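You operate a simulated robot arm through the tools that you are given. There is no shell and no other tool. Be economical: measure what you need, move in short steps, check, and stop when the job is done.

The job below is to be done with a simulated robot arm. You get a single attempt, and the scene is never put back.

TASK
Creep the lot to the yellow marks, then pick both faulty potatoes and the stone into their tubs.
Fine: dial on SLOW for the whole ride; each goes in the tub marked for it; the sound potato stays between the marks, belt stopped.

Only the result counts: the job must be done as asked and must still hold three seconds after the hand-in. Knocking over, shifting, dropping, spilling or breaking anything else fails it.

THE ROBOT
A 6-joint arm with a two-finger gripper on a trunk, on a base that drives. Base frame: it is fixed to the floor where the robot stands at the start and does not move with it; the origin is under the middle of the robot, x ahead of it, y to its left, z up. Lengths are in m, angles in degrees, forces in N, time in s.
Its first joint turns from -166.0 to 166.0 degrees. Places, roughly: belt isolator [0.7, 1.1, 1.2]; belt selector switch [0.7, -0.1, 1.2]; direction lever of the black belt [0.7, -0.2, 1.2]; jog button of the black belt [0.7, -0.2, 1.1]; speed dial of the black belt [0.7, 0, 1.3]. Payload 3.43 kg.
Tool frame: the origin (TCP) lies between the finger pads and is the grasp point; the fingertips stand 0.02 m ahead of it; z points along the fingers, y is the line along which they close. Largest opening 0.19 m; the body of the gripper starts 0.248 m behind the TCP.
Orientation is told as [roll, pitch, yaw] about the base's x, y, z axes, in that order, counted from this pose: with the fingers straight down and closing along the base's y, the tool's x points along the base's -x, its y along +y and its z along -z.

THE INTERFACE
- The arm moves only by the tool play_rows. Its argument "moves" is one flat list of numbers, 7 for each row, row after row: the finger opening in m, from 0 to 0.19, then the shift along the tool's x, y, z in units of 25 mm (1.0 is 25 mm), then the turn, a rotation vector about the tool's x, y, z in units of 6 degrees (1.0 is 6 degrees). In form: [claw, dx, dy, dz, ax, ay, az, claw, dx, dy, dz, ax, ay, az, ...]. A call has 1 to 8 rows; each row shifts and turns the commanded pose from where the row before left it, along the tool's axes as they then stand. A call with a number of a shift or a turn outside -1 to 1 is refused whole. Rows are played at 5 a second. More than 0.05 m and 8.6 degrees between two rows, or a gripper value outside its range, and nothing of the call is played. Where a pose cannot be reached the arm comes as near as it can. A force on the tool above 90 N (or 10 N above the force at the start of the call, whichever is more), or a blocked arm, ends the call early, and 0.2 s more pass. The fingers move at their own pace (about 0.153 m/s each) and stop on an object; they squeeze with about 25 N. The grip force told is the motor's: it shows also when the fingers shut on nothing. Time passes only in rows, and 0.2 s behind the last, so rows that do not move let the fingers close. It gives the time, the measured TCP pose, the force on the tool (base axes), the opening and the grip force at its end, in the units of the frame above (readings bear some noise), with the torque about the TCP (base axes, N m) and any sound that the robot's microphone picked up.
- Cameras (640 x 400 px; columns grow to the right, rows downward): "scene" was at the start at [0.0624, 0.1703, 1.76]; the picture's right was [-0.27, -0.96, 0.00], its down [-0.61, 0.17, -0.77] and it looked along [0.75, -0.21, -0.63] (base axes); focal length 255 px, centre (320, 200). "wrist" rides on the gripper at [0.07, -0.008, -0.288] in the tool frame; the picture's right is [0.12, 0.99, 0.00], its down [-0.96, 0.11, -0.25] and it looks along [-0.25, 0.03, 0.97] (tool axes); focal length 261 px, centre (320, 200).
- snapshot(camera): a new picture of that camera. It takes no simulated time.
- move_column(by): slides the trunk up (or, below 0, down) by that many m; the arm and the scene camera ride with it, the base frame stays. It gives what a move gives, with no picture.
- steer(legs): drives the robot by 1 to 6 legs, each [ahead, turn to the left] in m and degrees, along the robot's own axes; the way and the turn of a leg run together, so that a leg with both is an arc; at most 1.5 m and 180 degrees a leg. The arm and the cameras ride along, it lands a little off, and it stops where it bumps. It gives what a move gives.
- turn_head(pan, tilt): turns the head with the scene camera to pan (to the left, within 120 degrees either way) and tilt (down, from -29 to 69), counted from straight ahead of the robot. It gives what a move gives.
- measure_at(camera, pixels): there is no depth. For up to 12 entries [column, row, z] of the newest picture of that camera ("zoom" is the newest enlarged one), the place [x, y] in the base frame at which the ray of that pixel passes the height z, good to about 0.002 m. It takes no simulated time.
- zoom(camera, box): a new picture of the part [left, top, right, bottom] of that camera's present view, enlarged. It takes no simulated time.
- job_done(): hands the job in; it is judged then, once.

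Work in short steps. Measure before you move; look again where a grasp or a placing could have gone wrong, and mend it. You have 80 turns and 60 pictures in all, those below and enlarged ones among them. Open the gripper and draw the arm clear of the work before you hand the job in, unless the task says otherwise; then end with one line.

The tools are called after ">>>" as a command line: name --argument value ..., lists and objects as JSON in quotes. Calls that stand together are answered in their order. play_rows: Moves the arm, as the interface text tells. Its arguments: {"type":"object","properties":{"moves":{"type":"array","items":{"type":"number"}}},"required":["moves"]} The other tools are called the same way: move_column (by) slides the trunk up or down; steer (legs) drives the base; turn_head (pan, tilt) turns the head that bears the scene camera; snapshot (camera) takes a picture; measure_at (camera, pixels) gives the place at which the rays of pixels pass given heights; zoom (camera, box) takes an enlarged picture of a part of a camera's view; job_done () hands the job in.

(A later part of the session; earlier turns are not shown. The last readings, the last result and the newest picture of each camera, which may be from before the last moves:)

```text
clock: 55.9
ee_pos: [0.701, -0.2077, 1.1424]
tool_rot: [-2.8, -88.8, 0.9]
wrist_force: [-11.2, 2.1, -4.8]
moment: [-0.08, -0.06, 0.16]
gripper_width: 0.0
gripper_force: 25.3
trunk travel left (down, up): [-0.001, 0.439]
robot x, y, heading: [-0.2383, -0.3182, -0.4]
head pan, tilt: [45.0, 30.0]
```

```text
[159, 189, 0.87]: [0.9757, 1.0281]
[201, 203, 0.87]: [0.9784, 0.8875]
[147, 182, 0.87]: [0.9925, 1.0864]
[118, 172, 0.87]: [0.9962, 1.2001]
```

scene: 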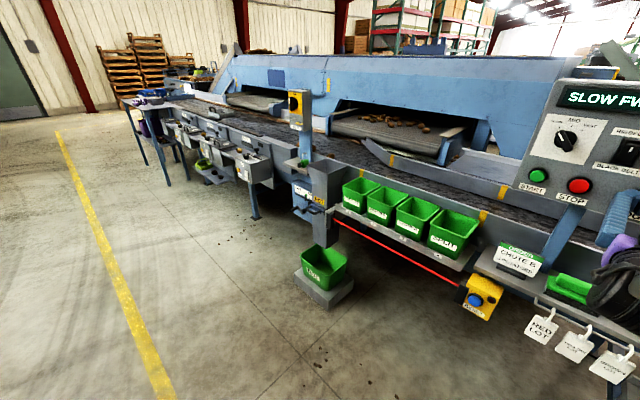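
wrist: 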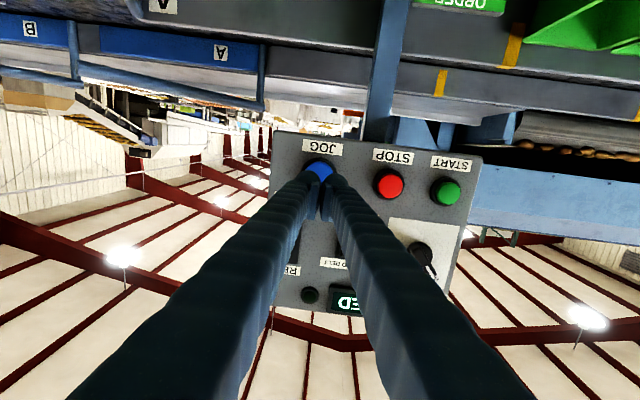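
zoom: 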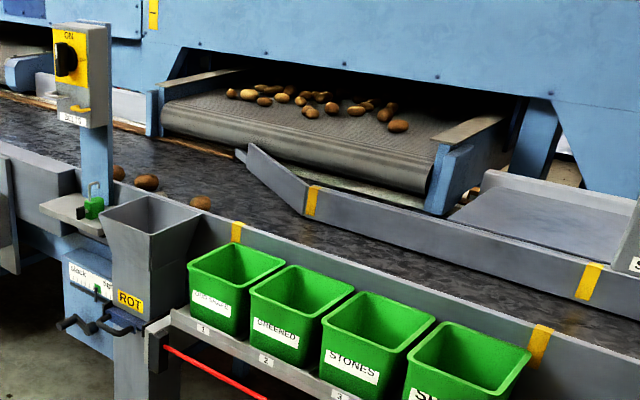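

Speed ≈0.078 m/s; about 0.65 m (≈8.3 s) to go. I hold jog for ~5.4 s then check.

>>> play_rows --moves '[0, 0, 0, 0, 0, 0, 0, 0, 0, 0, 0, 0, 0, 0, 0, 0, 0, 0, 0, 0, 0, 0, 0, 0, 0, 0, 0, 0, 0, 0, 0, 0, 0, 0, 0, 0, 0, 0, 0, 0, 0, 0, 0, 0, 0, 0, 0, 0, 0, 0, 0, 0, 0, 0, 0, 0]'

>>> play_rows --moves '[0, 0, 0, 0, 0, 0, 0, 0, 0, 0, 0, 0, 0, 0, 0, 0, 0, 0, 0, 0, 0, 0, 0, 0, 0, 0, 0, 0, 0, 0, 0, 0, 0, 0, 0, 0, 0, 0, 0, 0, 0, 0, 0, 0, 0, 0, 0, 0, 0, 0, 0, 0, 0, 0, 0, 0]'

>>> play_rows --moves '[0, 0, 0, 0, 0, 0, 0, 0, 0, 0, 0, 0, 0, 0, 0, 0, 0, 0, 0, 0, 0, 0, 0, 0, 0, 0, 0, 0, 0, 0, 0, 0, 0, 0, 0, 0, 0, 0, 0, 0, 0, 0, 0, 0, 0, 0, 0, 0, 0, 0, 0, 0, 0, 0, 0, 0]'

>>> zoom --camera "scene" --box '[270, 80, 520, 240]'

```text
clock: 57.7
ee_pos: [0.7008, -0.2086, 1.1425]
tool_rot: [-2.6, -88.7, 0.6]
wrist_force: [-12.1, 1.3, -3.0]
moment: [-0.07, -0.04, 0.16]
gripper_width: 0.0
gripper_force: 24.7
trunk travel left (down, up): [-0.001, 0.439]
robot x, y, heading: [-0.2386, -0.316, -0.0]
head pan, tilt: [45.0, 30.0]
```

```text
clock: 59.5
ee_pos: [0.7014, -0.2076, 1.1428]
tool_rot: [-2.2, -88.8, 0.2]
wrist_force: [-11.2, 0.7, -2.4]
moment: [-0.05, -0.07, 0.14]
gripper_width: 0.0
gripper_force: 24.8
trunk travel left (down, up): [-0.001, 0.439]
robot x, y, heading: [-0.2381, -0.3161, 0.2]
head pan, tilt: [45.0, 30.0]
```

```text
clock: 61.3
ee_pos: [0.7018, -0.2081, 1.1423]
tool_rot: [-2.3, -88.8, 0.2]
wrist_force: [-10.7, 0.0, -1.0]
moment: [-0.06, -0.1, 0.13]
gripper_width: 0.0
gripper_force: 25.1
trunk travel left (down, up): [-0.001, 0.439]
robot x, y, heading: [-0.2343, -0.3157, 0.0]
head pan, tilt: [45.0, 30.0]
```

```text
2.50 times, centred on (395, 160) of scene
```

zoom: 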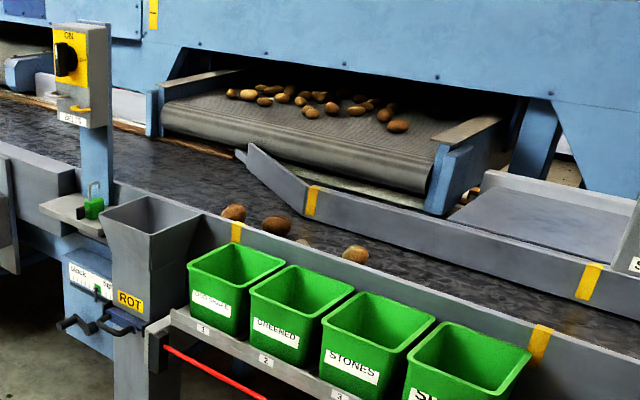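

Lot now: greened (355,254), split (277,226), sound (234,212). I measure before the last hold.

>>> measure_at --camera "zoom" --pixels '[[355, 255, 0.87], [277, 226, 0.87], [234, 213, 0.87], [236, 232, 0.9], [540, 345, 0.9]]'

>>> play_rows --moves '[0, 0, 0, 0, 0, 0, 0, 0, 0, 0, 0, 0, 0, 0, 0, 0, 0, 0, 0, 0, 0, 0, 0, 0, 0, 0, 0, 0, 0, 0, 0, 0, 0, 0, 0, 0, 0, 0, 0, 0, 0, 0, 0, 0, 0, 0, 0, 0, 0, 0, 0, 0, 0, 0, 0, 0]'

```text
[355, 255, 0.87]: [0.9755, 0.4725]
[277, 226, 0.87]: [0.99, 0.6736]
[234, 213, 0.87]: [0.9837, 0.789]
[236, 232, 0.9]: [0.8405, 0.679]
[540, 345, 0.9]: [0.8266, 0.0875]
```

```text
clock: 63.1
ee_pos: [0.7008, -0.2073, 1.1419]
tool_rot: [-2.1, -88.8, 0.0]
wrist_force: [-9.0, 0.4, 0.7]
moment: [-0.01, -0.16, 0.09]
gripper_width: 0.0
gripper_force: 24.4
trunk travel left (down, up): [-0.001, 0.439]
robot x, y, heading: [-0.2376, -0.3193, -0.1]
head pan, tilt: [45.0, 30.0]
```

Sound should be at y≈0.65; about 1.2 s more then release by drawing back.

>>> play_rows --moves '[0, 0, 0, 0, 0, 0, 0, 0, 0, 0, 0, 0, 0, 0, 0, 0, 0, 0, 0, 0, 0, 0, 0, 0, 0, 0, 0, 0, 0, 0, 0, 0, 0, 0, 0, 0, 0, 0, -1, 0, 0, 0, 0, 0, 0, -1, 0, 0, 0, 0, 0, 0, -1, 0, 0, 0]'

>>> snapshot --camera "scene"

>>> zoom --camera "scene" --box '[320, 100, 540, 280]'

```text
clock: 64.9
ee_pos: [0.6272, -0.2033, 1.1468]
tool_rot: [-11.4, -88.7, 9.3]
wrist_force: [-0.3, -0.5, -0.6]
moment: [0.03, 0.01, 0.0]
gripper_width: 0.0
gripper_force: 24.7
out of reach, approached as far as the arm can: row 8
trunk travel left (down, up): [-0.001, 0.439]
robot x, y, heading: [-0.2348, -0.3178, -0.3]
head pan, tilt: [45.0, 30.0]
```

```text
25 pictures are left
```

scene: 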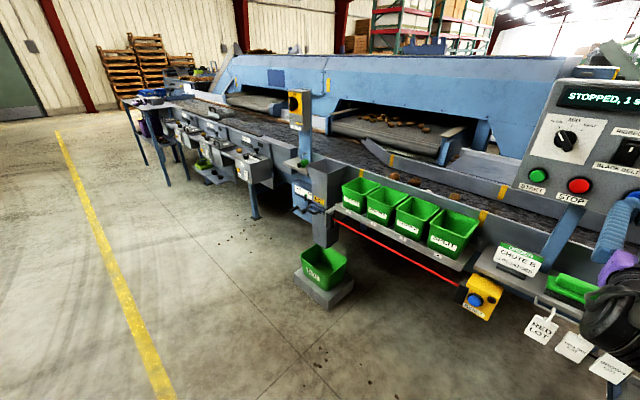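

```text
2.22 times, centred on (430, 190) of scene
```

zoom: 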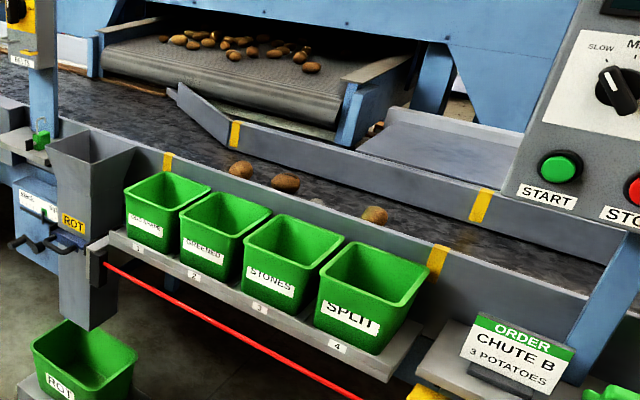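

The lot lies between the marks, belt stopped. I check the display text, then back off, raise the trunk and turn the tool down again.

>>> zoom --camera "scene" --box '[540, 80, 640, 120]'

>>> steer --legs '[[-0.3, 0]]'

>>> move_column --by 0.33

>>> play_rows --moves '[0, 0, 0, 0, 0, 1, 0, 0, 0, 0, 0, 0, 1, 0, 0, 0, 0, 0, 0, 1, 0, 0, 0, 0, 0, 0, 1, 0, 0, 0, 0, 0, 0, 1, 0, 0, 0, 0, 0, 0, 1, 0, 0, 0, 0, 0, 0, 1, 0, 0, 0, 0, 0, 0, 1, 0]'

>>> play_rows --moves '[0.1, 0, 0, 0, 0, 1, 0, 0.1, 0, 0, 0, 0, 1, 0, 0.1, 0, 0, 0, 0, 1, 0, 0.1, 0, 0, 0, 0, 1, 0, 0.1, 0, 0, 0, 0, 1, 0, 0.1, 0, 0, 0, 0, 1, 0, 0.1, 0, 0, 0, 0, 0.85, 0]'

```text
6.40 times, centred on (590, 100) of scene
```

zoom: 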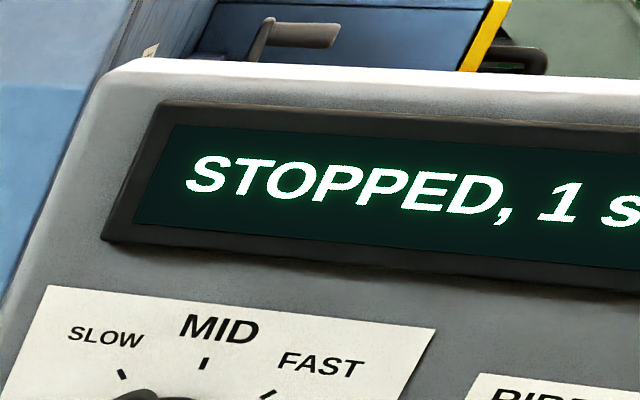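

```text
clock: 67.5
ee_pos: [0.3277, -0.2026, 1.146]
tool_rot: [-11.6, -88.6, 9.5]
wrist_force: [0.5, 0.2, -0.2]
moment: [0.02, -0.03, 0.01]
gripper_width: 0.0001
gripper_force: 24.9
trunk travel left (down, up): [-0.001, 0.439]
robot x, y, heading: [-0.5364, -0.3164, -0.3]
head pan, tilt: [45.0, 30.0]
```

```text
clock: 70.7
ee_pos: [0.3278, -0.2032, 1.4757]
tool_rot: [-11.8, -88.7, 9.6]
wrist_force: [0.7, -0.4, -0.8]
moment: [0.02, -0.02, -0.01]
gripper_width: 0.0002
gripper_force: 25.1
trunk travel left (down, up): [-0.331, 0.109]
robot x, y, heading: [-0.5369, -0.3145, -0.1]
head pan, tilt: [45.0, 30.0]
```

```text
clock: 72.7
ee_pos: [0.3562, -0.2707, 1.5174]
tool_rot: [-18.8, -45.4, 10.8]
wrist_force: [-0.3, -0.1, 0.8]
moment: [0.04, -0.03, 0.0]
gripper_width: 0.0001
gripper_force: 25.3
trunk travel left (down, up): [-0.331, 0.109]
robot x, y, heading: [-0.5371, -0.3159, -0.2]
head pan, tilt: [45.0, 30.0]
stopped in row 8: the arm was blocked; the commanded pose is now the measured one
```

```text
clock: 74.3
ee_pos: [0.3548, -0.2708, 1.5185]
tool_rot: [-13.1, -8.1, -0.8]
wrist_force: [-0.3, -0.3, 1.1]
moment: [0.09, -0.2, 0.06]
gripper_width: 0.0999
gripper_force: 0.2
trunk travel left (down, up): [-0.331, 0.109]
robot x, y, heading: [-0.541, -0.3147, -0.2]
head pan, tilt: [45.0, 30.0]
```

Stopped fine. Tool has residual roll -13°, pitch -8°; I correct these while pulling in.

>>> play_rows --moves '[0.1, 0, 0, 0, -0.73, 0.45, 0, 0.1, 0, 0, 0, -0.73, 0.45, 0, 0.1, 0, 0, 0, -0.73, 0.45, 0, 0.1, 1, 0, 0, 0, 0, 0, 0.1, 1, 0, 0, 0, 0, 0, 0.1, 1, 0, 0, 0, 0, 0, 0.1, 1, 0, 0, 0, 0, 0, 0.1, 1, 0, 0, 0, 0, 0]'

>>> steer --legs '[[0, 55], [0.85, 0], [0, -55]]'

```text
clock: 76.1
ee_pos: [0.1953, -0.2684, 1.4842]
tool_rot: [0.2, 2.2, -2.3]
wrist_force: [-0.5, -0.2, 0.2]
moment: [0.04, -0.17, -0.02]
gripper_width: 0.1
gripper_force: 0.2
out of reach, approached as far as the arm can: row 1, 2, 3
trunk travel left (down, up): [-0.331, 0.109]
robot x, y, heading: [-0.537, -0.3129, -0.1]
head pan, tilt: [45.0, 30.0]
```

```text
clock: 89.6
ee_pos: [0.695, 0.4253, 1.4828]
tool_rot: [0.1, 2.4, -2.8]
wrist_force: [0.3, -0.1, -0.1]
moment: [0.03, 0.05, 0.01]
gripper_width: 0.0999
gripper_force: 0.2
trunk travel left (down, up): [-0.331, 0.109]
robot x, y, heading: [-0.0397, 0.4221, -0.7]
head pan, tilt: [45.0, 30.0]
```

At (-0.04, 0.42). I go ahead 0.12 m and look down with the wrist camera.

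>>> steer --legs '[[0.12, 0.7]]'

>>> snapshot --camera "wrist"

```text
clock: 91.1
ee_pos: [0.8169, 0.4344, 1.4835]
tool_rot: [0.1, 2.5, -2.1]
wrist_force: [1.2, -0.1, -1.2]
moment: [-0.08, 0.12, -0.01]
gripper_width: 0.1
gripper_force: 0.1
trunk travel left (down, up): [-0.331, 0.109]
robot x, y, heading: [0.0816, 0.4241, 0.4]
head pan, tilt: [45.0, 30.0]
```

```text
22 pictures are left
```

wrist: 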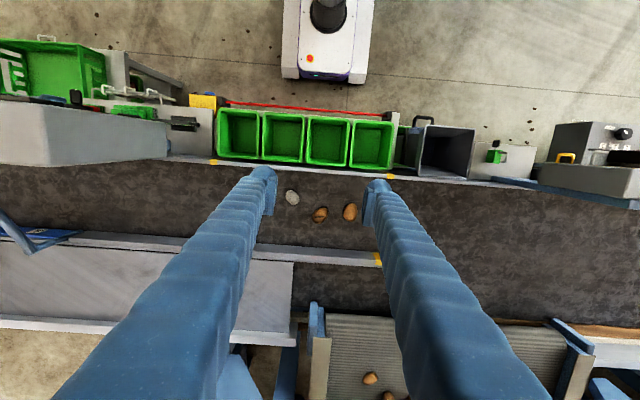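

Belt view is clear: stone (292,198), split (320,214), sound (350,211), greened hidden near left finger. I measure positions at several heights to settle the belt height.

>>> measure_at --camera "wrist" --pixels '[[213, 161, 0.9], [390, 177, 0.9], [213, 161, 0.95], [390, 177, 0.95], [292, 198, 0.87], [320, 214, 0.87], [350, 211, 0.87], [240, 133, 0.9], [283, 137, 0.9], [327, 141, 0.9], [371, 146, 0.9]]'

>>> zoom --camera "wrist" --box '[200, 100, 410, 240]'

```text
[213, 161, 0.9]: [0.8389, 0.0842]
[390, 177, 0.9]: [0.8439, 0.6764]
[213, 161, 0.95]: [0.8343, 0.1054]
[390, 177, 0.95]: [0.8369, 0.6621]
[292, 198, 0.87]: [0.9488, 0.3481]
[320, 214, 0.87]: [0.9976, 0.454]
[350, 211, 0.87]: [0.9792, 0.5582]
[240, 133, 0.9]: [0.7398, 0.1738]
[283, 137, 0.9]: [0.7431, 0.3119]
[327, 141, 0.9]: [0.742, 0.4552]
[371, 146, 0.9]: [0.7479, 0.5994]
```

```text
2.86 times, centred on (305, 170) of wrist
```

zoom: 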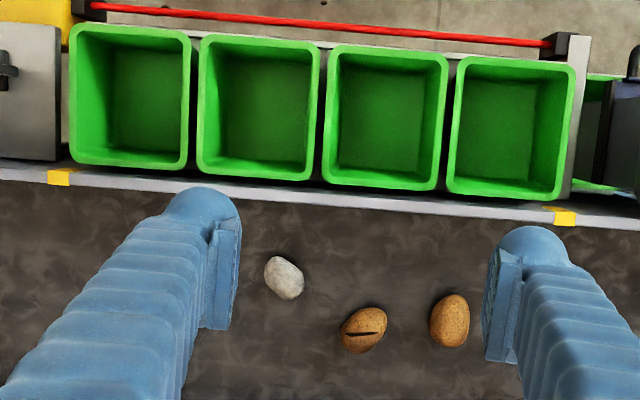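

Rail top matches z=0.9, items centre ≈0.87: stone (0.949,0.348), split (0.998,0.454), sound (0.979,0.558). Tub centres y: SPLIT 0.174, STONES 0.312, GREENED 0.455 at x≈0.743. I align over the stone, lower the trunk and look again.

>>> play_rows --moves '[0.1, -0.88, -0.57, 0, 0, -0.42, -0.35, 0.1, -0.88, -0.57, 0, 0, 0, 0, 0.1, -0.88, -0.57, 0, 0, 0, 0, 0.1, -0.88, -0.57, 0, 0, 0, 0, 0.1, -0.88, -0.57, 0, 0, 0, 0, 0.1, -0.88, -0.57, 0, 0, 0, 0]'

>>> move_column --by -0.32

>>> snapshot --camera "wrist"

```text
clock: 92.5
ee_pos: [0.9499, 0.3458, 1.4802]
tool_rot: [0.1, 0.1, -0.1]
wrist_force: [-0.3, 0.2, -1.3]
moment: [0.05, 0.26, 0.0]
gripper_width: 0.0996
gripper_force: 0.1
trunk travel left (down, up): [-0.331, 0.109]
robot x, y, heading: [0.0776, 0.4217, 0.2]
head pan, tilt: [45.0, 30.0]
```

```text
clock: 95.7
ee_pos: [0.9456, 0.3452, 1.163]
tool_rot: [0.1, -0.1, 0.0]
wrist_force: [-0.4, -0.7, -0.4]
moment: [0.02, 0.0, 0.0]
gripper_width: 0.0998
gripper_force: 0.1
trunk travel left (down, up): [-0.011, 0.429]
robot x, y, heading: [0.0822, 0.4236, 0.4]
head pan, tilt: [45.0, 30.0]
```

```text
20 pictures are left
```

wrist: 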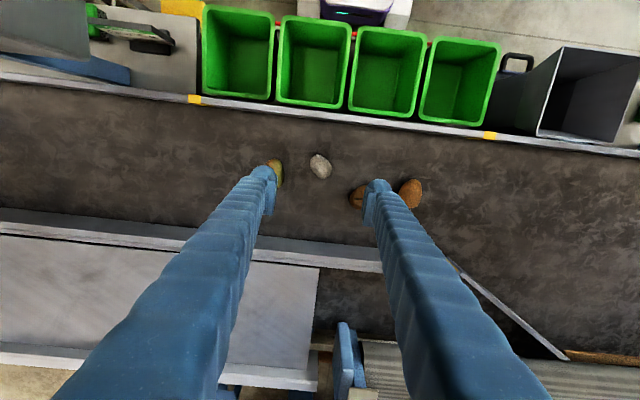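

Stone at (320,166), greened at (275,172). I measure their positions with this closer view.

>>> measure_at --camera "wrist" --pixels '[[320, 166, 0.87], [320, 166, 0.85], [273, 172, 0.87], [411, 193, 0.87], [358, 196, 0.87], [237, 57, 0.9], [312, 65, 0.9], [385, 75, 0.9], [313, 18, 0.9], [313, 105, 0.9]]'

>>> zoom --camera "wrist" --box '[240, 130, 440, 230]'

```text
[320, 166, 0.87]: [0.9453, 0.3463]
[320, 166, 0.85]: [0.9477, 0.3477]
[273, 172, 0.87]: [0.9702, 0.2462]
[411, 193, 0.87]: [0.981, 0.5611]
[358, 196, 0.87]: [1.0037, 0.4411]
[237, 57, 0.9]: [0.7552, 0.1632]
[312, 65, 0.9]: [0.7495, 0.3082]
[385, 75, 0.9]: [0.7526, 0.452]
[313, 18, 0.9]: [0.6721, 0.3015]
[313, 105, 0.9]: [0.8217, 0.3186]
```

```text
3.20 times, centred on (340, 180) of wrist
```

zoom: 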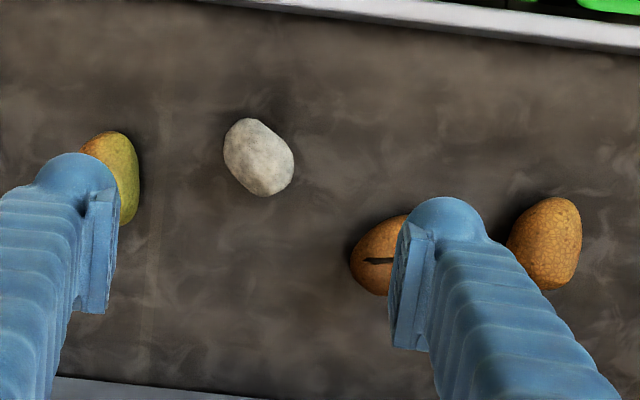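

Stone centred at (0.946,0.347), right under the TCP. I descend with 0.08 opening to z≈0.88.

>>> play_rows --moves '[0.08, 0, 0, 1, 0, 0, 0, 0.08, 0, 0, 1, 0, 0, 0, 0.08, 0, 0, 1, 0, 0, 0, 0.08, 0, 0, 1, 0, 0, 0, 0.08, 0, 0, 1, 0, 0, 0, 0.08, 0, 0, 1, 0, 0, 0, 0.08, 0, 0, 1, 0, 0, 0, 0.08, 0, 0, 1, 0, 0, 0]'

>>> play_rows --moves '[0.08, 0, 0, 1, 0, 0, 0, 0.08, 0, 0, 1, 0, 0, 0, 0.08, 0, 0, 1, 0, 0, 0, 0.08, 0, 0, 0.3, 0, 0, 0]'

```text
clock: 97.5
ee_pos: [0.9459, 0.3478, 0.9608]
tool_rot: [0.2, -0.1, 0.0]
wrist_force: [0.2, -0.1, 1.1]
moment: [0.01, 0.03, 0.0]
gripper_width: 0.0799
gripper_force: 0.1
trunk travel left (down, up): [-0.011, 0.429]
robot x, y, heading: [0.0817, 0.423, 0.2]
head pan, tilt: [45.0, 30.0]
```

```text
clock: 98.5
ee_pos: [0.947, 0.3464, 0.8798]
tool_rot: [0.0, -0.2, 0.0]
wrist_force: [-0.4, -0.3, -0.1]
moment: [0.0, 0.0, -0.01]
gripper_width: 0.0803
gripper_force: 0.1
trunk travel left (down, up): [-0.011, 0.429]
robot x, y, heading: [0.0819, 0.4232, 0.2]
head pan, tilt: [45.0, 30.0]
```

At z 0.88 without contact; I look at how deep the fingers are relative to the stone.

>>> zoom --camera "wrist" --box '[200, 80, 440, 230]'

```text
2.67 times, centred on (320, 155) of wrist
```

zoom: 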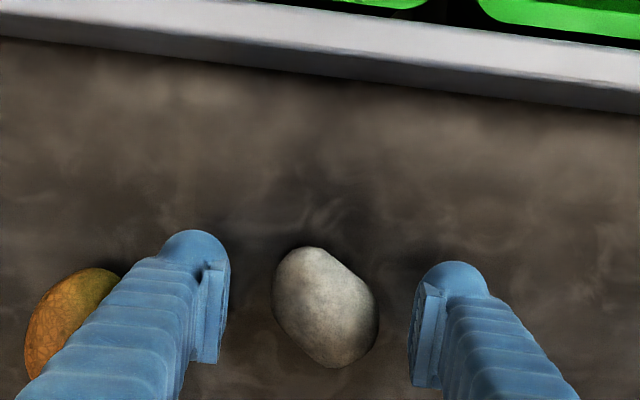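

I lower 7 mm more and close on the stone.

>>> play_rows --moves '[0.08, 0, 0, 0.3, 0, 0, 0, 0.0, 0, 0, 0, 0, 0, 0, 0.0, 0, 0, 0, 0, 0, 0, 0.0, 0, 0, 0, 0, 0, 0, 0.0, 0, 0, -0.6, 0, 0, 0, 0.0, 0, 0, -1, 0, 0, 0, 0, 0, 0, -1, 0, 0, 0]'

```text
clock: 100.1
ee_pos: [0.9467, 0.3467, 0.9387]
tool_rot: [0.1, 0.1, 0.1]
wrist_force: [-0.1, 0.0, 0.3]
moment: [-0.02, 0.06, -0.03]
gripper_width: 0.0
gripper_force: 25.1
trunk travel left (down, up): [-0.011, 0.429]
robot x, y, heading: [0.0794, 0.4245, 0.1]
head pan, tilt: [45.0, 30.0]
```

Width 0: the stone slipped. I look.

>>> snapshot --camera "wrist"

```text
17 pictures are left
```

wrist: 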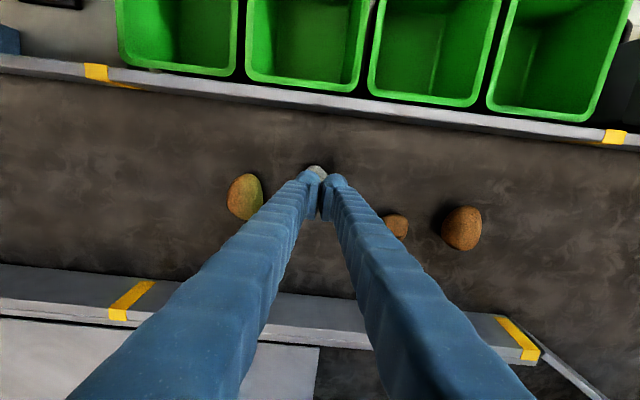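

The stone is still there at (317,170); the grip was too high. I open and check exact place and depth.

>>> play_rows --moves '[0.09, 0, 0, 0, 0, 0, 0, 0.09, 0, 0, 0, 0, 0, 0]'

>>> zoom --camera "wrist" --box '[200, 80, 440, 230]'

>>> measure_at --camera "zoom" --pixels '[[325, 270, 0.87]]'

```text
clock: 100.7
ee_pos: [0.9451, 0.3469, 0.9376]
tool_rot: [0.1, -0.2, -0.1]
wrist_force: [-0.2, -1.0, 0.9]
moment: [0.02, -0.05, 0.0]
gripper_width: 0.0901
gripper_force: 0.0
trunk travel left (down, up): [-0.011, 0.429]
robot x, y, heading: [0.0811, 0.424, 0.5]
head pan, tilt: [45.0, 30.0]
```

```text
2.67 times, centred on (320, 155) of wrist
```

zoom: 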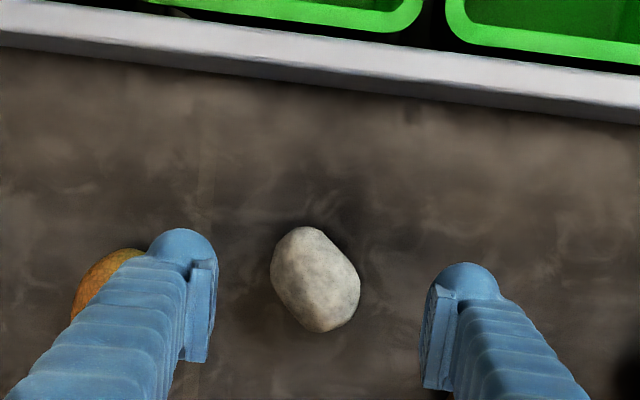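

```text
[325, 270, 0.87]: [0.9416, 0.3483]
```

The fingers evidently closed above the stone, so items lie lower. I re-triangulate the sound and greened potatoes from the last snapshot at various heights.

>>> measure_at --camera "wrist" --pixels '[[462, 228, 0.87], [462, 228, 0.82], [462, 228, 0.78], [245, 197, 0.87], [245, 197, 0.82], [245, 197, 0.78], [95, 72, 0.9], [614, 136, 0.9], [95, 72, 0.85], [614, 136, 0.85]]'

```text
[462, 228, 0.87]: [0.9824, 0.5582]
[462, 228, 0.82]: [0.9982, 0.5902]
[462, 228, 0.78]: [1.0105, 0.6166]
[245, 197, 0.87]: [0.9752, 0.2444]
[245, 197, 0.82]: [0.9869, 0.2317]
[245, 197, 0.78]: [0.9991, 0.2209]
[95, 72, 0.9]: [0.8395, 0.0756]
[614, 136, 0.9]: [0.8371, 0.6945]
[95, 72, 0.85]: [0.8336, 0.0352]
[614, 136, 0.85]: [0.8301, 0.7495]
```

Better estimate: item centres ≈0.855-0.86, belt ≈0.835. I shift 3 mm toward the robot (stone at x≈0.943), descend to ≈0.862 and feel for the belt.

>>> play_rows --moves '[0.08, 0.1, 0, 1, 0, 0, 0, 0.08, 0, 0, 1, 0, 0, 0, 0.08, 0, 0, 1, 0, 0, 0]'

>>> play_rows --moves '[0.08, 0, 0, 0.15, 0, 0, 0, 0.08, 0, 0, 0, 0, 0, 0]'

```text
clock: 101.5
ee_pos: [0.9436, 0.3459, 0.8638]
tool_rot: [0.1, 0.0, 0.1]
wrist_force: [-1.0, 0.6, 0.2]
moment: [-0.05, -0.02, -0.02]
gripper_width: 0.0799
gripper_force: 0.0
trunk travel left (down, up): [-0.011, 0.429]
robot x, y, heading: [0.0802, 0.4295, 0.3]
head pan, tilt: [45.0, 30.0]
```

```text
clock: 102.1
ee_pos: [0.9446, 0.3455, 0.8595]
tool_rot: [0.1, -0.1, 0.0]
wrist_force: [0.3, 0.2, -0.1]
moment: [0.02, -0.02, 0.0]
gripper_width: 0.0802
gripper_force: 0.0
trunk travel left (down, up): [-0.011, 0.429]
robot x, y, heading: [0.0797, 0.4209, 0.2]
head pan, tilt: [45.0, 30.0]
```

Still no contact at 0.8595; I close here and see whether it grips.

>>> play_rows --moves '[0.08, 0, 0, 0.15, 0, 0, 0, 0.0, 0, 0, 0, 0, 0, 0, 0.0, 0, 0, 0, 0, 0, 0, 0.0, 0, 0, 0, 0, 0, 0]'

```text
clock: 103.1
ee_pos: [0.9436, 0.3446, 0.8596]
tool_rot: [-0.1, -0.5, 0.0]
wrist_force: [6.8, -18.1, 42.9]
moment: [-0.53, 0.03, 0.11]
gripper_width: 0.0476
gripper_force: 24.8
trunk travel left (down, up): [-0.011, 0.429]
robot x, y, heading: [0.0813, 0.4246, 0.3]
head pan, tilt: [45.0, 30.0]
```

Gripped at 0.0476 m (touching belt lightly). I lift 4 units and check the hold.

>>> play_rows --moves '[0.0, 0, 0, -0.5, 0, 0, 0, 0.0, 0, 0, -1, 0, 0, 0, 0.0, 0, 0, -1, 0, 0, 0, 0.0, 0, 0, -1, 0, 0, 0, 0, 0, 0, -1, 0, 0, 0, 0, 0, 0, -1, 0, 0, 0]'

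>>> snapshot --camera "wrist"

```text
clock: 104.5
ee_pos: [0.9422, 0.3467, 0.9936]
tool_rot: [0.1, -0.1, 0.0]
wrist_force: [0.2, -0.6, -0.9]
moment: [0.0, 0.0, -0.01]
gripper_width: 0.0478
gripper_force: 25.7
trunk travel left (down, up): [-0.011, 0.429]
robot x, y, heading: [0.0849, 0.4223, 0.4]
head pan, tilt: [45.0, 30.0]
```

```text
15 pictures are left
```

wrist: 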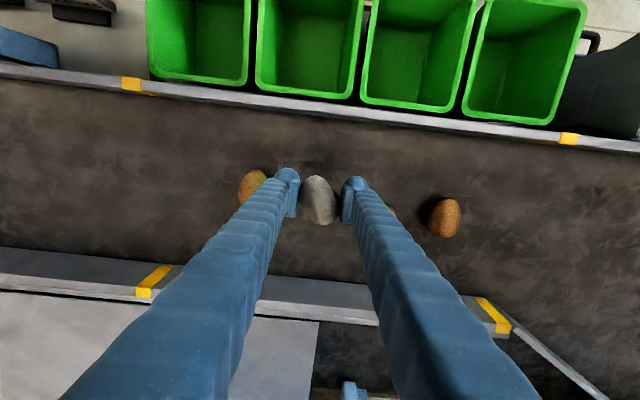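

Stone is held. I carry it over the STONES tub (≈0.747, 0.310).

>>> play_rows --moves '[0, 0, 0, -1, 0, 0, 0, 0, 1, -0.2, 0, 0, 0, 0, 0, 1, -0.2, 0, 0, 0, 0, 0, 1, -0.2, 0, 0, 0, 0, 0, 1, -0.2, 0, 0, 0, 0, 0, 1, -0.2, 0, 0, 0, 0, 0, 1, -0.2, 0, 0, 0, 0, 0, 1, -0.2, 0, 0, 0, 0]'

>>> play_rows --moves '[0, 0.8, -0.08, 0, 0, 0, 0]'

>>> snapshot --camera "wrist"

```text
clock: 106.3
ee_pos: [0.7694, 0.313, 1.0179]
tool_rot: [0.1, -0.2, 0.1]
wrist_force: [-0.8, -0.1, -1.6]
moment: [0.01, 0.03, -0.02]
gripper_width: 0.0474
gripper_force: 24.7
trunk travel left (down, up): [-0.011, 0.429]
robot x, y, heading: [0.0801, 0.4241, 0.5]
head pan, tilt: [45.0, 30.0]
```

```text
clock: 106.7
ee_pos: [0.7488, 0.3094, 1.0164]
tool_rot: [0.1, -0.2, 0.1]
wrist_force: [0.2, 0.5, -1.8]
moment: [0.02, 0.09, 0.02]
gripper_width: 0.0472
gripper_force: 25.2
trunk travel left (down, up): [-0.011, 0.429]
robot x, y, heading: [0.0816, 0.4233, 0.5]
head pan, tilt: [45.0, 30.0]
```

```text
14 pictures are left
```

wrist: 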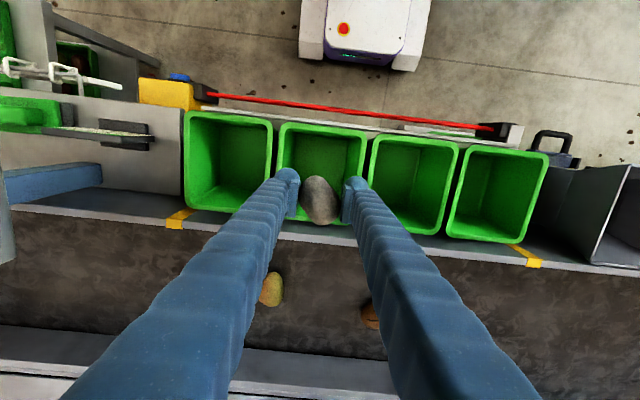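

Stone hangs over the STONES tub, rim roughly (282,125)-(358,228). I measure the rim to centre, at z 0.9/0.93.

>>> measure_at --camera "wrist" --pixels '[[282, 126, 0.91], [367, 131, 0.91], [275, 218, 0.91], [357, 224, 0.91], [188, 114, 0.91], [272, 118, 0.91], [186, 208, 0.91], [376, 139, 0.91], [458, 147, 0.91], [363, 227, 0.91], [438, 233, 0.91]]'

```text
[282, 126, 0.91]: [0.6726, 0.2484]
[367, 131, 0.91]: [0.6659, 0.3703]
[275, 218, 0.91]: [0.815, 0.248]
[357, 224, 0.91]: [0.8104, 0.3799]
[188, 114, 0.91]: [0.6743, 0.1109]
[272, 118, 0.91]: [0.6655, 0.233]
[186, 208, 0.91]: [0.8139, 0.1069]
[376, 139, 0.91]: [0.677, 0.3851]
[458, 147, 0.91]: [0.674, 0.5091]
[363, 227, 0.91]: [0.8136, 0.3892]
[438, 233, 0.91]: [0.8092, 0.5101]
```

TCP is well inside the tub (centre 0.741,0.311). I lower to ≈0.925, open to 0.07, and rise.

>>> play_rows --moves '[0, 0.3, 0.05, 0.9, 0, 0, 0, 0, 0, 0, 0.9, 0, 0, 0, 0, 0, 0, 0.9, 0, 0, 0, 0, 0, 0, 0.9, 0, 0, 0, 0.068, 0, 0, 0, 0, 0, 0, 0.068, 0, 0, 0, 0, 0, 0, 0.068, 0, 0, -1, 0, 0, 0, 0.068, 0, 0, -1, 0, 0, 0]'

>>> play_rows --moves '[0.08, 0, 0, -1, 0, 0, 0, 0.08, 0, 0, -1, 0, 0, 0, 0.08, 0, 0, -1, 0, 0, 0]'

>>> snapshot --camera "wrist"

```text
clock: 108.5
ee_pos: [0.7407, 0.3112, 0.9777]
tool_rot: [0.1, -0.1, 0.1]
wrist_force: [-0.3, -0.4, 0.5]
moment: [0.01, 0.0, 0.08]
gripper_width: 0.068
gripper_force: 0.0
trunk travel left (down, up): [-0.011, 0.429]
robot x, y, heading: [0.0836, 0.4287, 0.2]
head pan, tilt: [45.0, 30.0]
```

```text
clock: 109.3
ee_pos: [0.7414, 0.3108, 1.0533]
tool_rot: [0.2, -0.1, 0.1]
wrist_force: [-0.2, -0.3, -0.5]
moment: [0.01, 0.01, -0.03]
gripper_width: 0.0803
gripper_force: 0.1
trunk travel left (down, up): [-0.011, 0.429]
robot x, y, heading: [0.0844, 0.4259, 0.4]
head pan, tilt: [45.0, 30.0]
```

```text
13 pictures are left
```

wrist: 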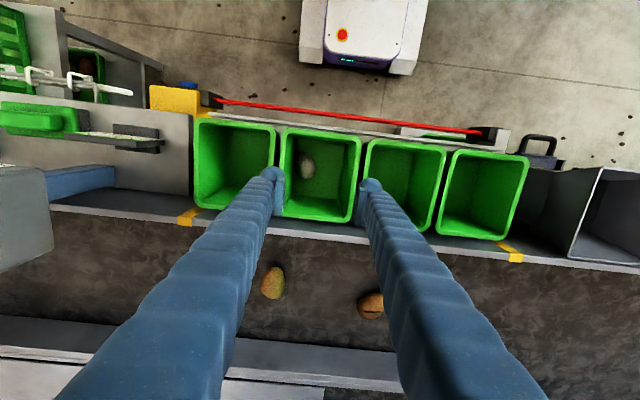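

Stone is in its tub. Now measure greened (272,283) and split (370,305).

>>> measure_at --camera "wrist" --pixels '[[272, 283, 0.86], [370, 305, 0.86], [262, 283, 0.86], [282, 283, 0.86], [272, 267, 0.86], [272, 299, 0.86]]'

```text
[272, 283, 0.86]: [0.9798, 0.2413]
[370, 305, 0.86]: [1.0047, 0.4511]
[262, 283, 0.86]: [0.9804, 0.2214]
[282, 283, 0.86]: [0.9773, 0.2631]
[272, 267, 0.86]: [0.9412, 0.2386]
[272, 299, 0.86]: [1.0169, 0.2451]
```

Greened at about (0.976,0.243). I move above it.

>>> play_rows --moves '[0.09, -1, -0.3, 0, 0, 0, 0, 0.09, -1, -0.3, 0, 0, 0, 0, 0.09, -1, -0.3, 0, 0, 0, 0, 0.09, -1, -0.3, 0, 0, 0, 0, 0.09, -1, -0.3, 0, 0, 0, 0, 0.09, -1, -0.3, 0, 0, 0, 0, 0.09, -1, -0.3, 0, 0, 0, 0, 0.09, -1, -0.3, 0, 0, 0, 0]'

>>> play_rows --moves '[0.09, -0.7, -0.15, 0, 0, 0, 0, 0.09, -0.7, -0.15, 0, 0, 0, 0, 0.09, 0, 0, 1, 0, 0, 0, 0.09, 0, 0, 1, 0, 0, 0, 0.09, 0, 0, 1, 0, 0, 0]'

>>> snapshot --camera "wrist"

```text
clock: 111.1
ee_pos: [0.941, 0.2496, 1.0524]
tool_rot: [0.1, -0.1, 0.0]
wrist_force: [0.0, -0.3, 0.5]
moment: [-0.01, 0.02, 0.01]
gripper_width: 0.0899
gripper_force: 0.0
trunk travel left (down, up): [-0.011, 0.429]
robot x, y, heading: [0.0799, 0.4237, 0.4]
head pan, tilt: [45.0, 30.0]
```

```text
clock: 112.3
ee_pos: [0.9765, 0.2434, 0.9782]
tool_rot: [0.1, -0.1, 0.1]
wrist_force: [0.7, 0.2, -0.2]
moment: [0.03, 0.02, -0.02]
gripper_width: 0.0903
gripper_force: 0.0
trunk travel left (down, up): [-0.011, 0.429]
robot x, y, heading: [0.0808, 0.4226, 0.3]
head pan, tilt: [45.0, 30.0]
```

```text
12 pictures are left
```

wrist: 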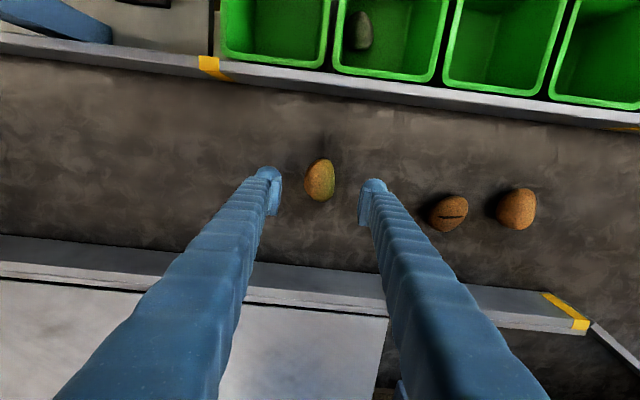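

Greened at (320,181) between fingers; I measure it and the split.

>>> measure_at --camera "wrist" --pixels '[[320, 181, 0.86], [449, 213, 0.86], [517, 209, 0.86]]'

```text
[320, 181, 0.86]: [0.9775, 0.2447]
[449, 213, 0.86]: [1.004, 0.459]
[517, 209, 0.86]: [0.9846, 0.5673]
```

Aligned. Descend to ≈0.862, close and lift.

>>> play_rows --moves '[0.09, 0, 0, 1, 0, 0, 0, 0.09, 0, 0, 1, 0, 0, 0, 0.09, 0, 0, 1, 0, 0, 0, 0.09, 0, 0, 1, 0, 0, 0, 0.09, 0, 0, 0.65, 0, 0, 0]'

>>> play_rows --moves '[0, 0, 0, 0, 0, 0, 0, 0, 0, 0, 0, 0, 0, 0, 0, 0, 0, 0, 0, 0, 0, 0, 0, 0, -0.5, 0, 0, 0, 0, 0, 0, -1, 0, 0, 0, 0, 0, 0, -1, 0, 0, 0, 0, 0, 0, -1, 0, 0, 0, 0, 0, 0, -1, 0, 0, 0]'

```text
clock: 113.5
ee_pos: [0.9771, 0.2432, 0.8608]
tool_rot: [0.1, -0.1, 0.0]
wrist_force: [0.2, 0.5, -0.4]
moment: [0.03, 0.03, 0.02]
gripper_width: 0.09
gripper_force: 0.1
trunk travel left (down, up): [-0.011, 0.429]
robot x, y, heading: [0.0798, 0.4225, 0.3]
head pan, tilt: [45.0, 30.0]
```

```text
clock: 115.3
ee_pos: [0.9768, 0.2441, 0.9739]
tool_rot: [0.2, -0.1, -0.1]
wrist_force: [0.1, -0.3, 0.1]
moment: [0.0, 0.02, -0.01]
gripper_width: 0.046
gripper_force: 24.8
trunk travel left (down, up): [-0.011, 0.429]
robot x, y, heading: [0.0789, 0.4208, 0.6]
head pan, tilt: [45.0, 30.0]
```

Gripped (0.046). Raise and carry to the GREENED tub (0.743,0.448).

>>> play_rows --moves '[0, 0, 0, -1, 0, 0, 0, 0, 0, 0, -1, 0, 0, 0, 0, 0.95, 0.85, 0, 0, 0, 0, 0, 0.95, 0.85, 0, 0, 0, 0, 0, 0.95, 0.85, 0, 0, 0, 0, 0, 0.95, 0.85, 0, 0, 0, 0, 0, 0.95, 0.85, 0, 0, 0, 0]'

>>> play_rows --moves '[0, 0.92, 0.78, 0, 0, 0, 0, 0, 0.92, 0.78, 0, 0, 0, 0, 0, 0.92, 0.78, 0, 0, 0, 0, 0, 0.92, 0.78, 0, 0, 0, 0, 0, 0.92, 0.78, 0, 0, 0, 0]'

>>> snapshot --camera "wrist"

```text
clock: 116.9
ee_pos: [0.8565, 0.3491, 1.0248]
tool_rot: [0.1, -0.1, 0.0]
wrist_force: [1.1, -0.6, -0.4]
moment: [0.12, 0.03, 0.02]
gripper_width: 0.0447
gripper_force: 24.5
trunk travel left (down, up): [-0.011, 0.429]
robot x, y, heading: [0.0816, 0.4216, 0.3]
head pan, tilt: [45.0, 30.0]
```

```text
clock: 118.1
ee_pos: [0.7417, 0.4467, 1.0242]
tool_rot: [0.0, -0.1, 0.0]
wrist_force: [-0.2, -0.5, -1.3]
moment: [0.05, -0.02, 0.01]
gripper_width: 0.0443
gripper_force: 25.1
trunk travel left (down, up): [-0.011, 0.429]
robot x, y, heading: [0.0793, 0.4252, 0.4]
head pan, tilt: [45.0, 30.0]
```

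```text
11 pictures are left
```

wrist: 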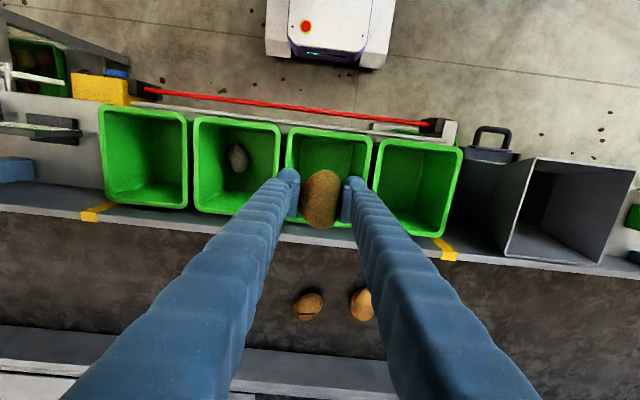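

Held over the GREENED tub, centred. Lower to ≈0.925, release, rise.

>>> play_rows --moves '[0, 0, 0, 1, 0, 0, 0, 0, 0, 0, 1, 0, 0, 0, 0, 0, 0, 1, 0, 0, 0, 0, 0, 0, 1, 0, 0, 0, 0.068, 0, 0, 0, 0, 0, 0, 0.068, 0, 0, 0, 0, 0, 0, 0.068, 0, 0, -1, 0, 0, 0, 0.068, 0, 0, -1, 0, 0, 0]'

>>> play_rows --moves '[0.08, 0, 0, -1, 0, 0, 0, 0.08, 0, 0, -1, 0, 0, 0, 0.08, 0, 0, -1, 0, 0, 0]'

>>> snapshot --camera "wrist"

```text
clock: 119.9
ee_pos: [0.7422, 0.4477, 0.9736]
tool_rot: [0.1, -0.1, 0.0]
wrist_force: [0.1, -0.2, -0.2]
moment: [0.0, -0.04, 0.0]
gripper_width: 0.0681
gripper_force: 0.0
trunk travel left (down, up): [-0.011, 0.429]
robot x, y, heading: [0.082, 0.4265, 0.3]
head pan, tilt: [45.0, 30.0]
```

```text
clock: 120.7
ee_pos: [0.7411, 0.4475, 1.0491]
tool_rot: [0.0, -0.1, 0.0]
wrist_force: [-0.6, 0.5, -0.1]
moment: [0.01, 0.04, 0.02]
gripper_width: 0.0801
gripper_force: 0.0
trunk travel left (down, up): [-0.011, 0.429]
robot x, y, heading: [0.0811, 0.4249, 0.4]
head pan, tilt: [45.0, 30.0]
```

```text
10 pictures are left
```

wrist: 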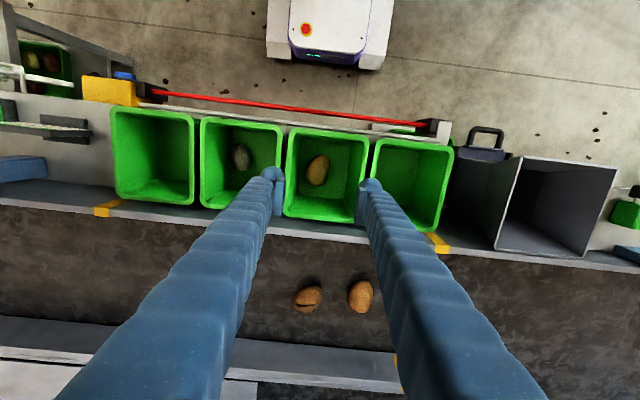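

Greened is in its tub. Split (308,299) next; I move above it, about (1.004,0.456), and look closely.

>>> play_rows --moves '[0.08, -1, 0.04, 0, 0, 0, 0, 0.08, -1, 0.04, 0, 0, 0, 0, 0.08, -1, 0.04, 0, 0, 0, 0, 0.08, -1, 0.04, 0, 0, 0, 0, 0.08, -1, 0.04, 0, 0, 0, 0, 0.08, -1, 0.04, 0, 0, 0, 0, 0.08, -1, 0.04, 0, 0, 0, 0, 0.08, -1, 0.04, 0, 0, 0, 0]'

>>> play_rows --moves '[0.08, -1, 0, 0, 0, 0, 0, 0.08, -1, 0, 0, 0, 0, 0, 0.08, -0.5, 0, 1, 0, 0, 0, 0.08, 0, 0, 1, 0, 0, 0]'

>>> zoom --camera "wrist" --box '[220, 120, 440, 260]'

```text
clock: 122.5
ee_pos: [0.9431, 0.4525, 1.0474]
tool_rot: [0.1, -0.1, 0.0]
wrist_force: [0.8, 0.3, -1.2]
moment: [-0.01, 0.02, -0.01]
gripper_width: 0.0802
gripper_force: 0.0
trunk travel left (down, up): [-0.011, 0.429]
robot x, y, heading: [0.0796, 0.4221, 0.3]
head pan, tilt: [45.0, 30.0]
```

```text
clock: 123.5
ee_pos: [1.0046, 0.4543, 0.9994]
tool_rot: [0.1, -0.1, 0.0]
wrist_force: [0.2, 0.9, -0.2]
moment: [-0.02, 0.05, 0.0]
gripper_width: 0.0801
gripper_force: 0.1
trunk travel left (down, up): [-0.011, 0.429]
robot x, y, heading: [0.0806, 0.4226, 0.0]
head pan, tilt: [45.0, 30.0]
```

```text
2.86 times, centred on (330, 190) of wrist
```

zoom: 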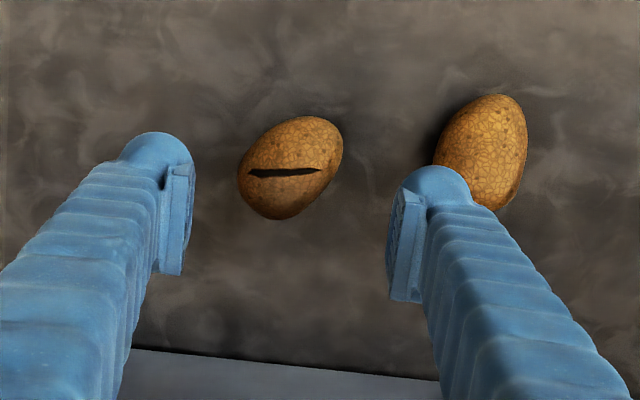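

Split is an oblique ellipse centred (291,168), long axis up-right. I measure it and turn the fingers ~40° so they close across its short axis, also staying clear of the sound potato.

>>> measure_at --camera "zoom" --pixels '[[291, 168, 0.86], [248, 205, 0.86], [334, 130, 0.86], [262, 125, 0.86], [320, 208, 0.86], [483, 152, 0.86]]'

>>> play_rows --moves '[0.09, 0, 0, 0, 0, 0, 0.95, 0.09, 0, 0, 0, 0, 0, 0.95, 0.09, 0, 0, 0, 0, 0, 0.95, 0.09, 0, 0, 0, 0, 0, 0.95, 0.09, 0, 0, 0, 0, 0, 0.95, 0.09, 0, 0, 0, 0, 0, 0.95, 0.09, 0, 0, 0, 0, 0, 0.95]'

>>> zoom --camera "wrist" --box '[220, 120, 440, 260]'

```text
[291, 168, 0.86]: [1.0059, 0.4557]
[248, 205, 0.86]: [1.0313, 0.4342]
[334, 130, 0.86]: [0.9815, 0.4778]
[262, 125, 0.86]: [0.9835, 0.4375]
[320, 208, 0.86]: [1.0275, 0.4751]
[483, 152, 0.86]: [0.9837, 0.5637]
```

```text
clock: 125.1
ee_pos: [1.0057, 0.4533, 0.9995]
tool_rot: [0.0, 0.0, -40.0]
wrist_force: [0.2, -0.7, -0.3]
moment: [-0.03, 0.0, -0.01]
gripper_width: 0.09
gripper_force: 0.1
trunk travel left (down, up): [-0.011, 0.429]
robot x, y, heading: [0.0818, 0.4214, 0.5]
head pan, tilt: [45.0, 30.0]
```

```text
2.86 times, centred on (330, 190) of wrist
```

zoom: 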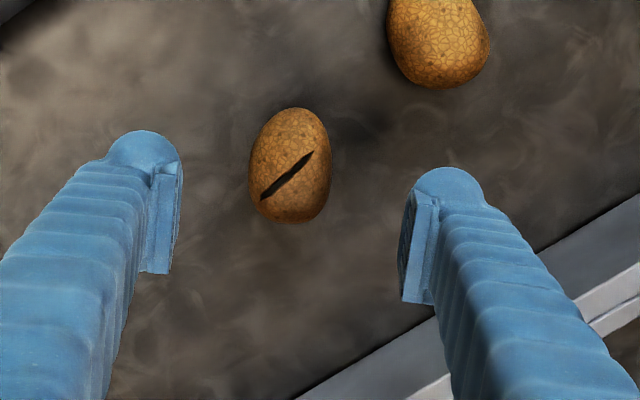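

Now aligned across the short axis and far from the sound potato. Descend, close, lift.

>>> play_rows --moves '[0.09, 0, 0.06, 1, 0, 0, 0, 0.09, 0, 0, 1, 0, 0, 0, 0.09, 0, 0, 1, 0, 0, 0, 0.09, 0, 0, 1, 0, 0, 0, 0.09, 0, 0, 1, 0, 0, 0, 0.09, 0, 0, 0.54, 0, 0, 0]'

>>> play_rows --moves '[0, 0, 0, 0, 0, 0, 0, 0, 0, 0, 0, 0, 0, 0, 0, 0, 0, 0, 0, 0, 0, 0, 0, 0, -0.5, 0, 0, 0, 0, 0, 0, -1, 0, 0, 0, 0, 0, 0, -1, 0, 0, 0, 0, 0, 0, -1, 0, 0, 0, 0, 0, 0, -1, 0, 0, 0]'

```text
clock: 126.5
ee_pos: [1.0049, 0.4566, 0.8607]
tool_rot: [0.0, -0.1, -39.9]
wrist_force: [-0.8, -0.1, -0.1]
moment: [0.04, 0.03, 0.03]
gripper_width: 0.0898
gripper_force: 0.0
trunk travel left (down, up): [-0.011, 0.429]
robot x, y, heading: [0.0773, 0.4223, 0.1]
head pan, tilt: [45.0, 30.0]
```

```text
clock: 128.3
ee_pos: [1.0053, 0.4572, 0.9746]
tool_rot: [0.1, 0.0, -39.9]
wrist_force: [-0.1, -0.7, -1.2]
moment: [0.01, -0.01, -0.03]
gripper_width: 0.0456
gripper_force: 25.4
trunk travel left (down, up): [-0.011, 0.429]
robot x, y, heading: [0.0794, 0.424, 0.6]
head pan, tilt: [45.0, 30.0]
```

Held (0.0456). I raise and turn to yaw -90° so the gripper body stays clear of the panel over the SPLIT tub.

>>> play_rows --moves '[0, 0, 0, -1, 0, 0, 1, 0, 0, 0, -1, 0, 0, 1, 0, 0, 0, 0, 0, 0, 1, 0, 0, 0, 0, 0, 0, 1, 0, 0, 0, 0, 0, 0, 1, 0, 0, 0, 0, 0, 0, 1, 0, 0, 0, 0, 0, 0, 1, 0, 0, 0, 0, 0, 0, 1]'

>>> play_rows --moves '[0, 0, 0, 0, 0, 0, 0.33, 0, 0, -1, 0, 0, 0, 0, 0, 0, -1, 0, 0, 0, 0, 0, 0, -1, 0, 0, 0, 0, 0, 0, -1, 0, 0, 0, 0, 0, 0, -1, 0, 0, 0, 0, 0, 0, -1, 0, 0, 0, 0, 0, 0, -1, 0, 0, 0, 0]'

>>> play_rows --moves '[0, -0.9, -0.55, 0, 0, 0, 0, 0, -0.9, -0.5, 0, 0, 0, 0, 0, -0.9, -0.5, 0, 0, 0, 0, 0, -0.9, -0.5, 0, 0, 0, 0, 0, -0.9, -0.5, 0, 0, 0, 0, 0, -0.9, -0.5, 0, 0, 0, 0, 0, -0.9, -0.5, 0, 0, 0, 0, 0, -0.9, 0, 0, 0, 0, 0]'

>>> snapshot --camera "wrist"

```text
clock: 130.1
ee_pos: [1.0048, 0.4555, 1.0234]
tool_rot: [0.0, 0.2, -88.0]
wrist_force: [0.3, 0.6, -1.5]
moment: [0.0, -0.01, 0.01]
gripper_width: 0.0455
gripper_force: 25.0
trunk travel left (down, up): [-0.011, 0.429]
robot x, y, heading: [0.0808, 0.4229, 0.2]
head pan, tilt: [45.0, 30.0]
```

```text
clock: 131.9
ee_pos: [0.8295, 0.4549, 1.0236]
tool_rot: [0.2, 0.1, -89.9]
wrist_force: [-0.1, 0.5, -0.6]
moment: [-0.01, 0.02, -0.02]
gripper_width: 0.0456
gripper_force: 24.7
trunk travel left (down, up): [-0.011, 0.429]
robot x, y, heading: [0.082, 0.4238, 0.4]
head pan, tilt: [45.0, 30.0]
```

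```text
clock: 133.7
ee_pos: [0.7423, 0.2757, 1.0223]
tool_rot: [0.0, 0.1, -90.0]
wrist_force: [-0.5, 0.5, -1.4]
moment: [-0.06, -0.03, -0.01]
gripper_width: 0.0455
gripper_force: 25.0
trunk travel left (down, up): [-0.011, 0.429]
robot x, y, heading: [0.0762, 0.4221, 0.4]
head pan, tilt: [45.0, 30.0]
```

```text
7 pictures are left
```

wrist: 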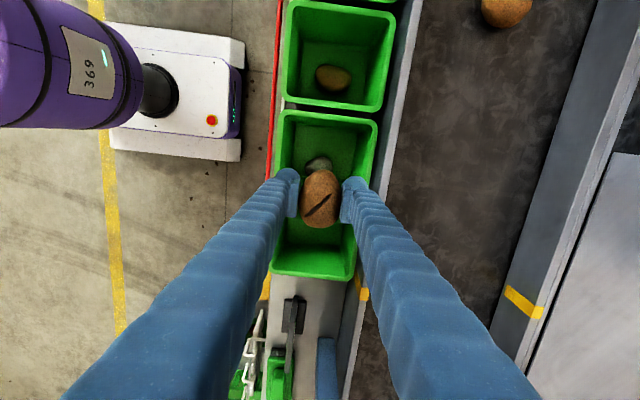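

Split is held; 0.105 m further to the SPLIT tub. I move, then check from above before releasing.

>>> play_rows --moves '[0, -0.84, 0, 0, 0, 0, 0, 0, -0.84, 0, 0, 0, 0, 0, 0, -0.84, 0, 0, 0, 0, 0, 0, -0.84, 0, 0, 0, 0, 0, 0, -0.84, 0, 0, 0, 0, 0]'

>>> snapshot --camera "wrist"

```text
clock: 134.9
ee_pos: [0.7426, 0.1721, 1.0229]
tool_rot: [0.2, 0.1, -89.9]
wrist_force: [0.3, 0.1, -1.4]
moment: [-0.06, 0.03, -0.01]
gripper_width: 0.0458
gripper_force: 25.2
trunk travel left (down, up): [-0.011, 0.429]
robot x, y, heading: [0.077, 0.4225, 0.2]
head pan, tilt: [45.0, 30.0]
```

```text
6 pictures are left
```

wrist: 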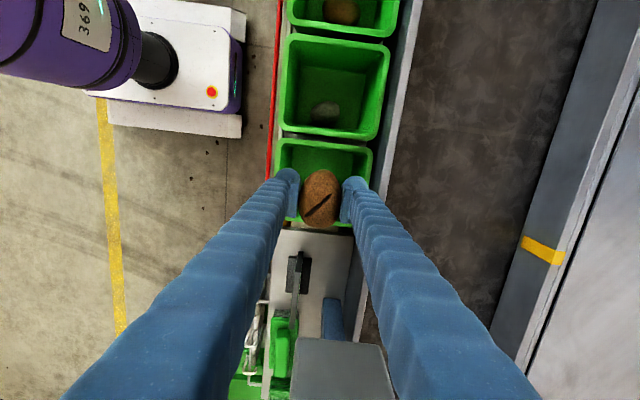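

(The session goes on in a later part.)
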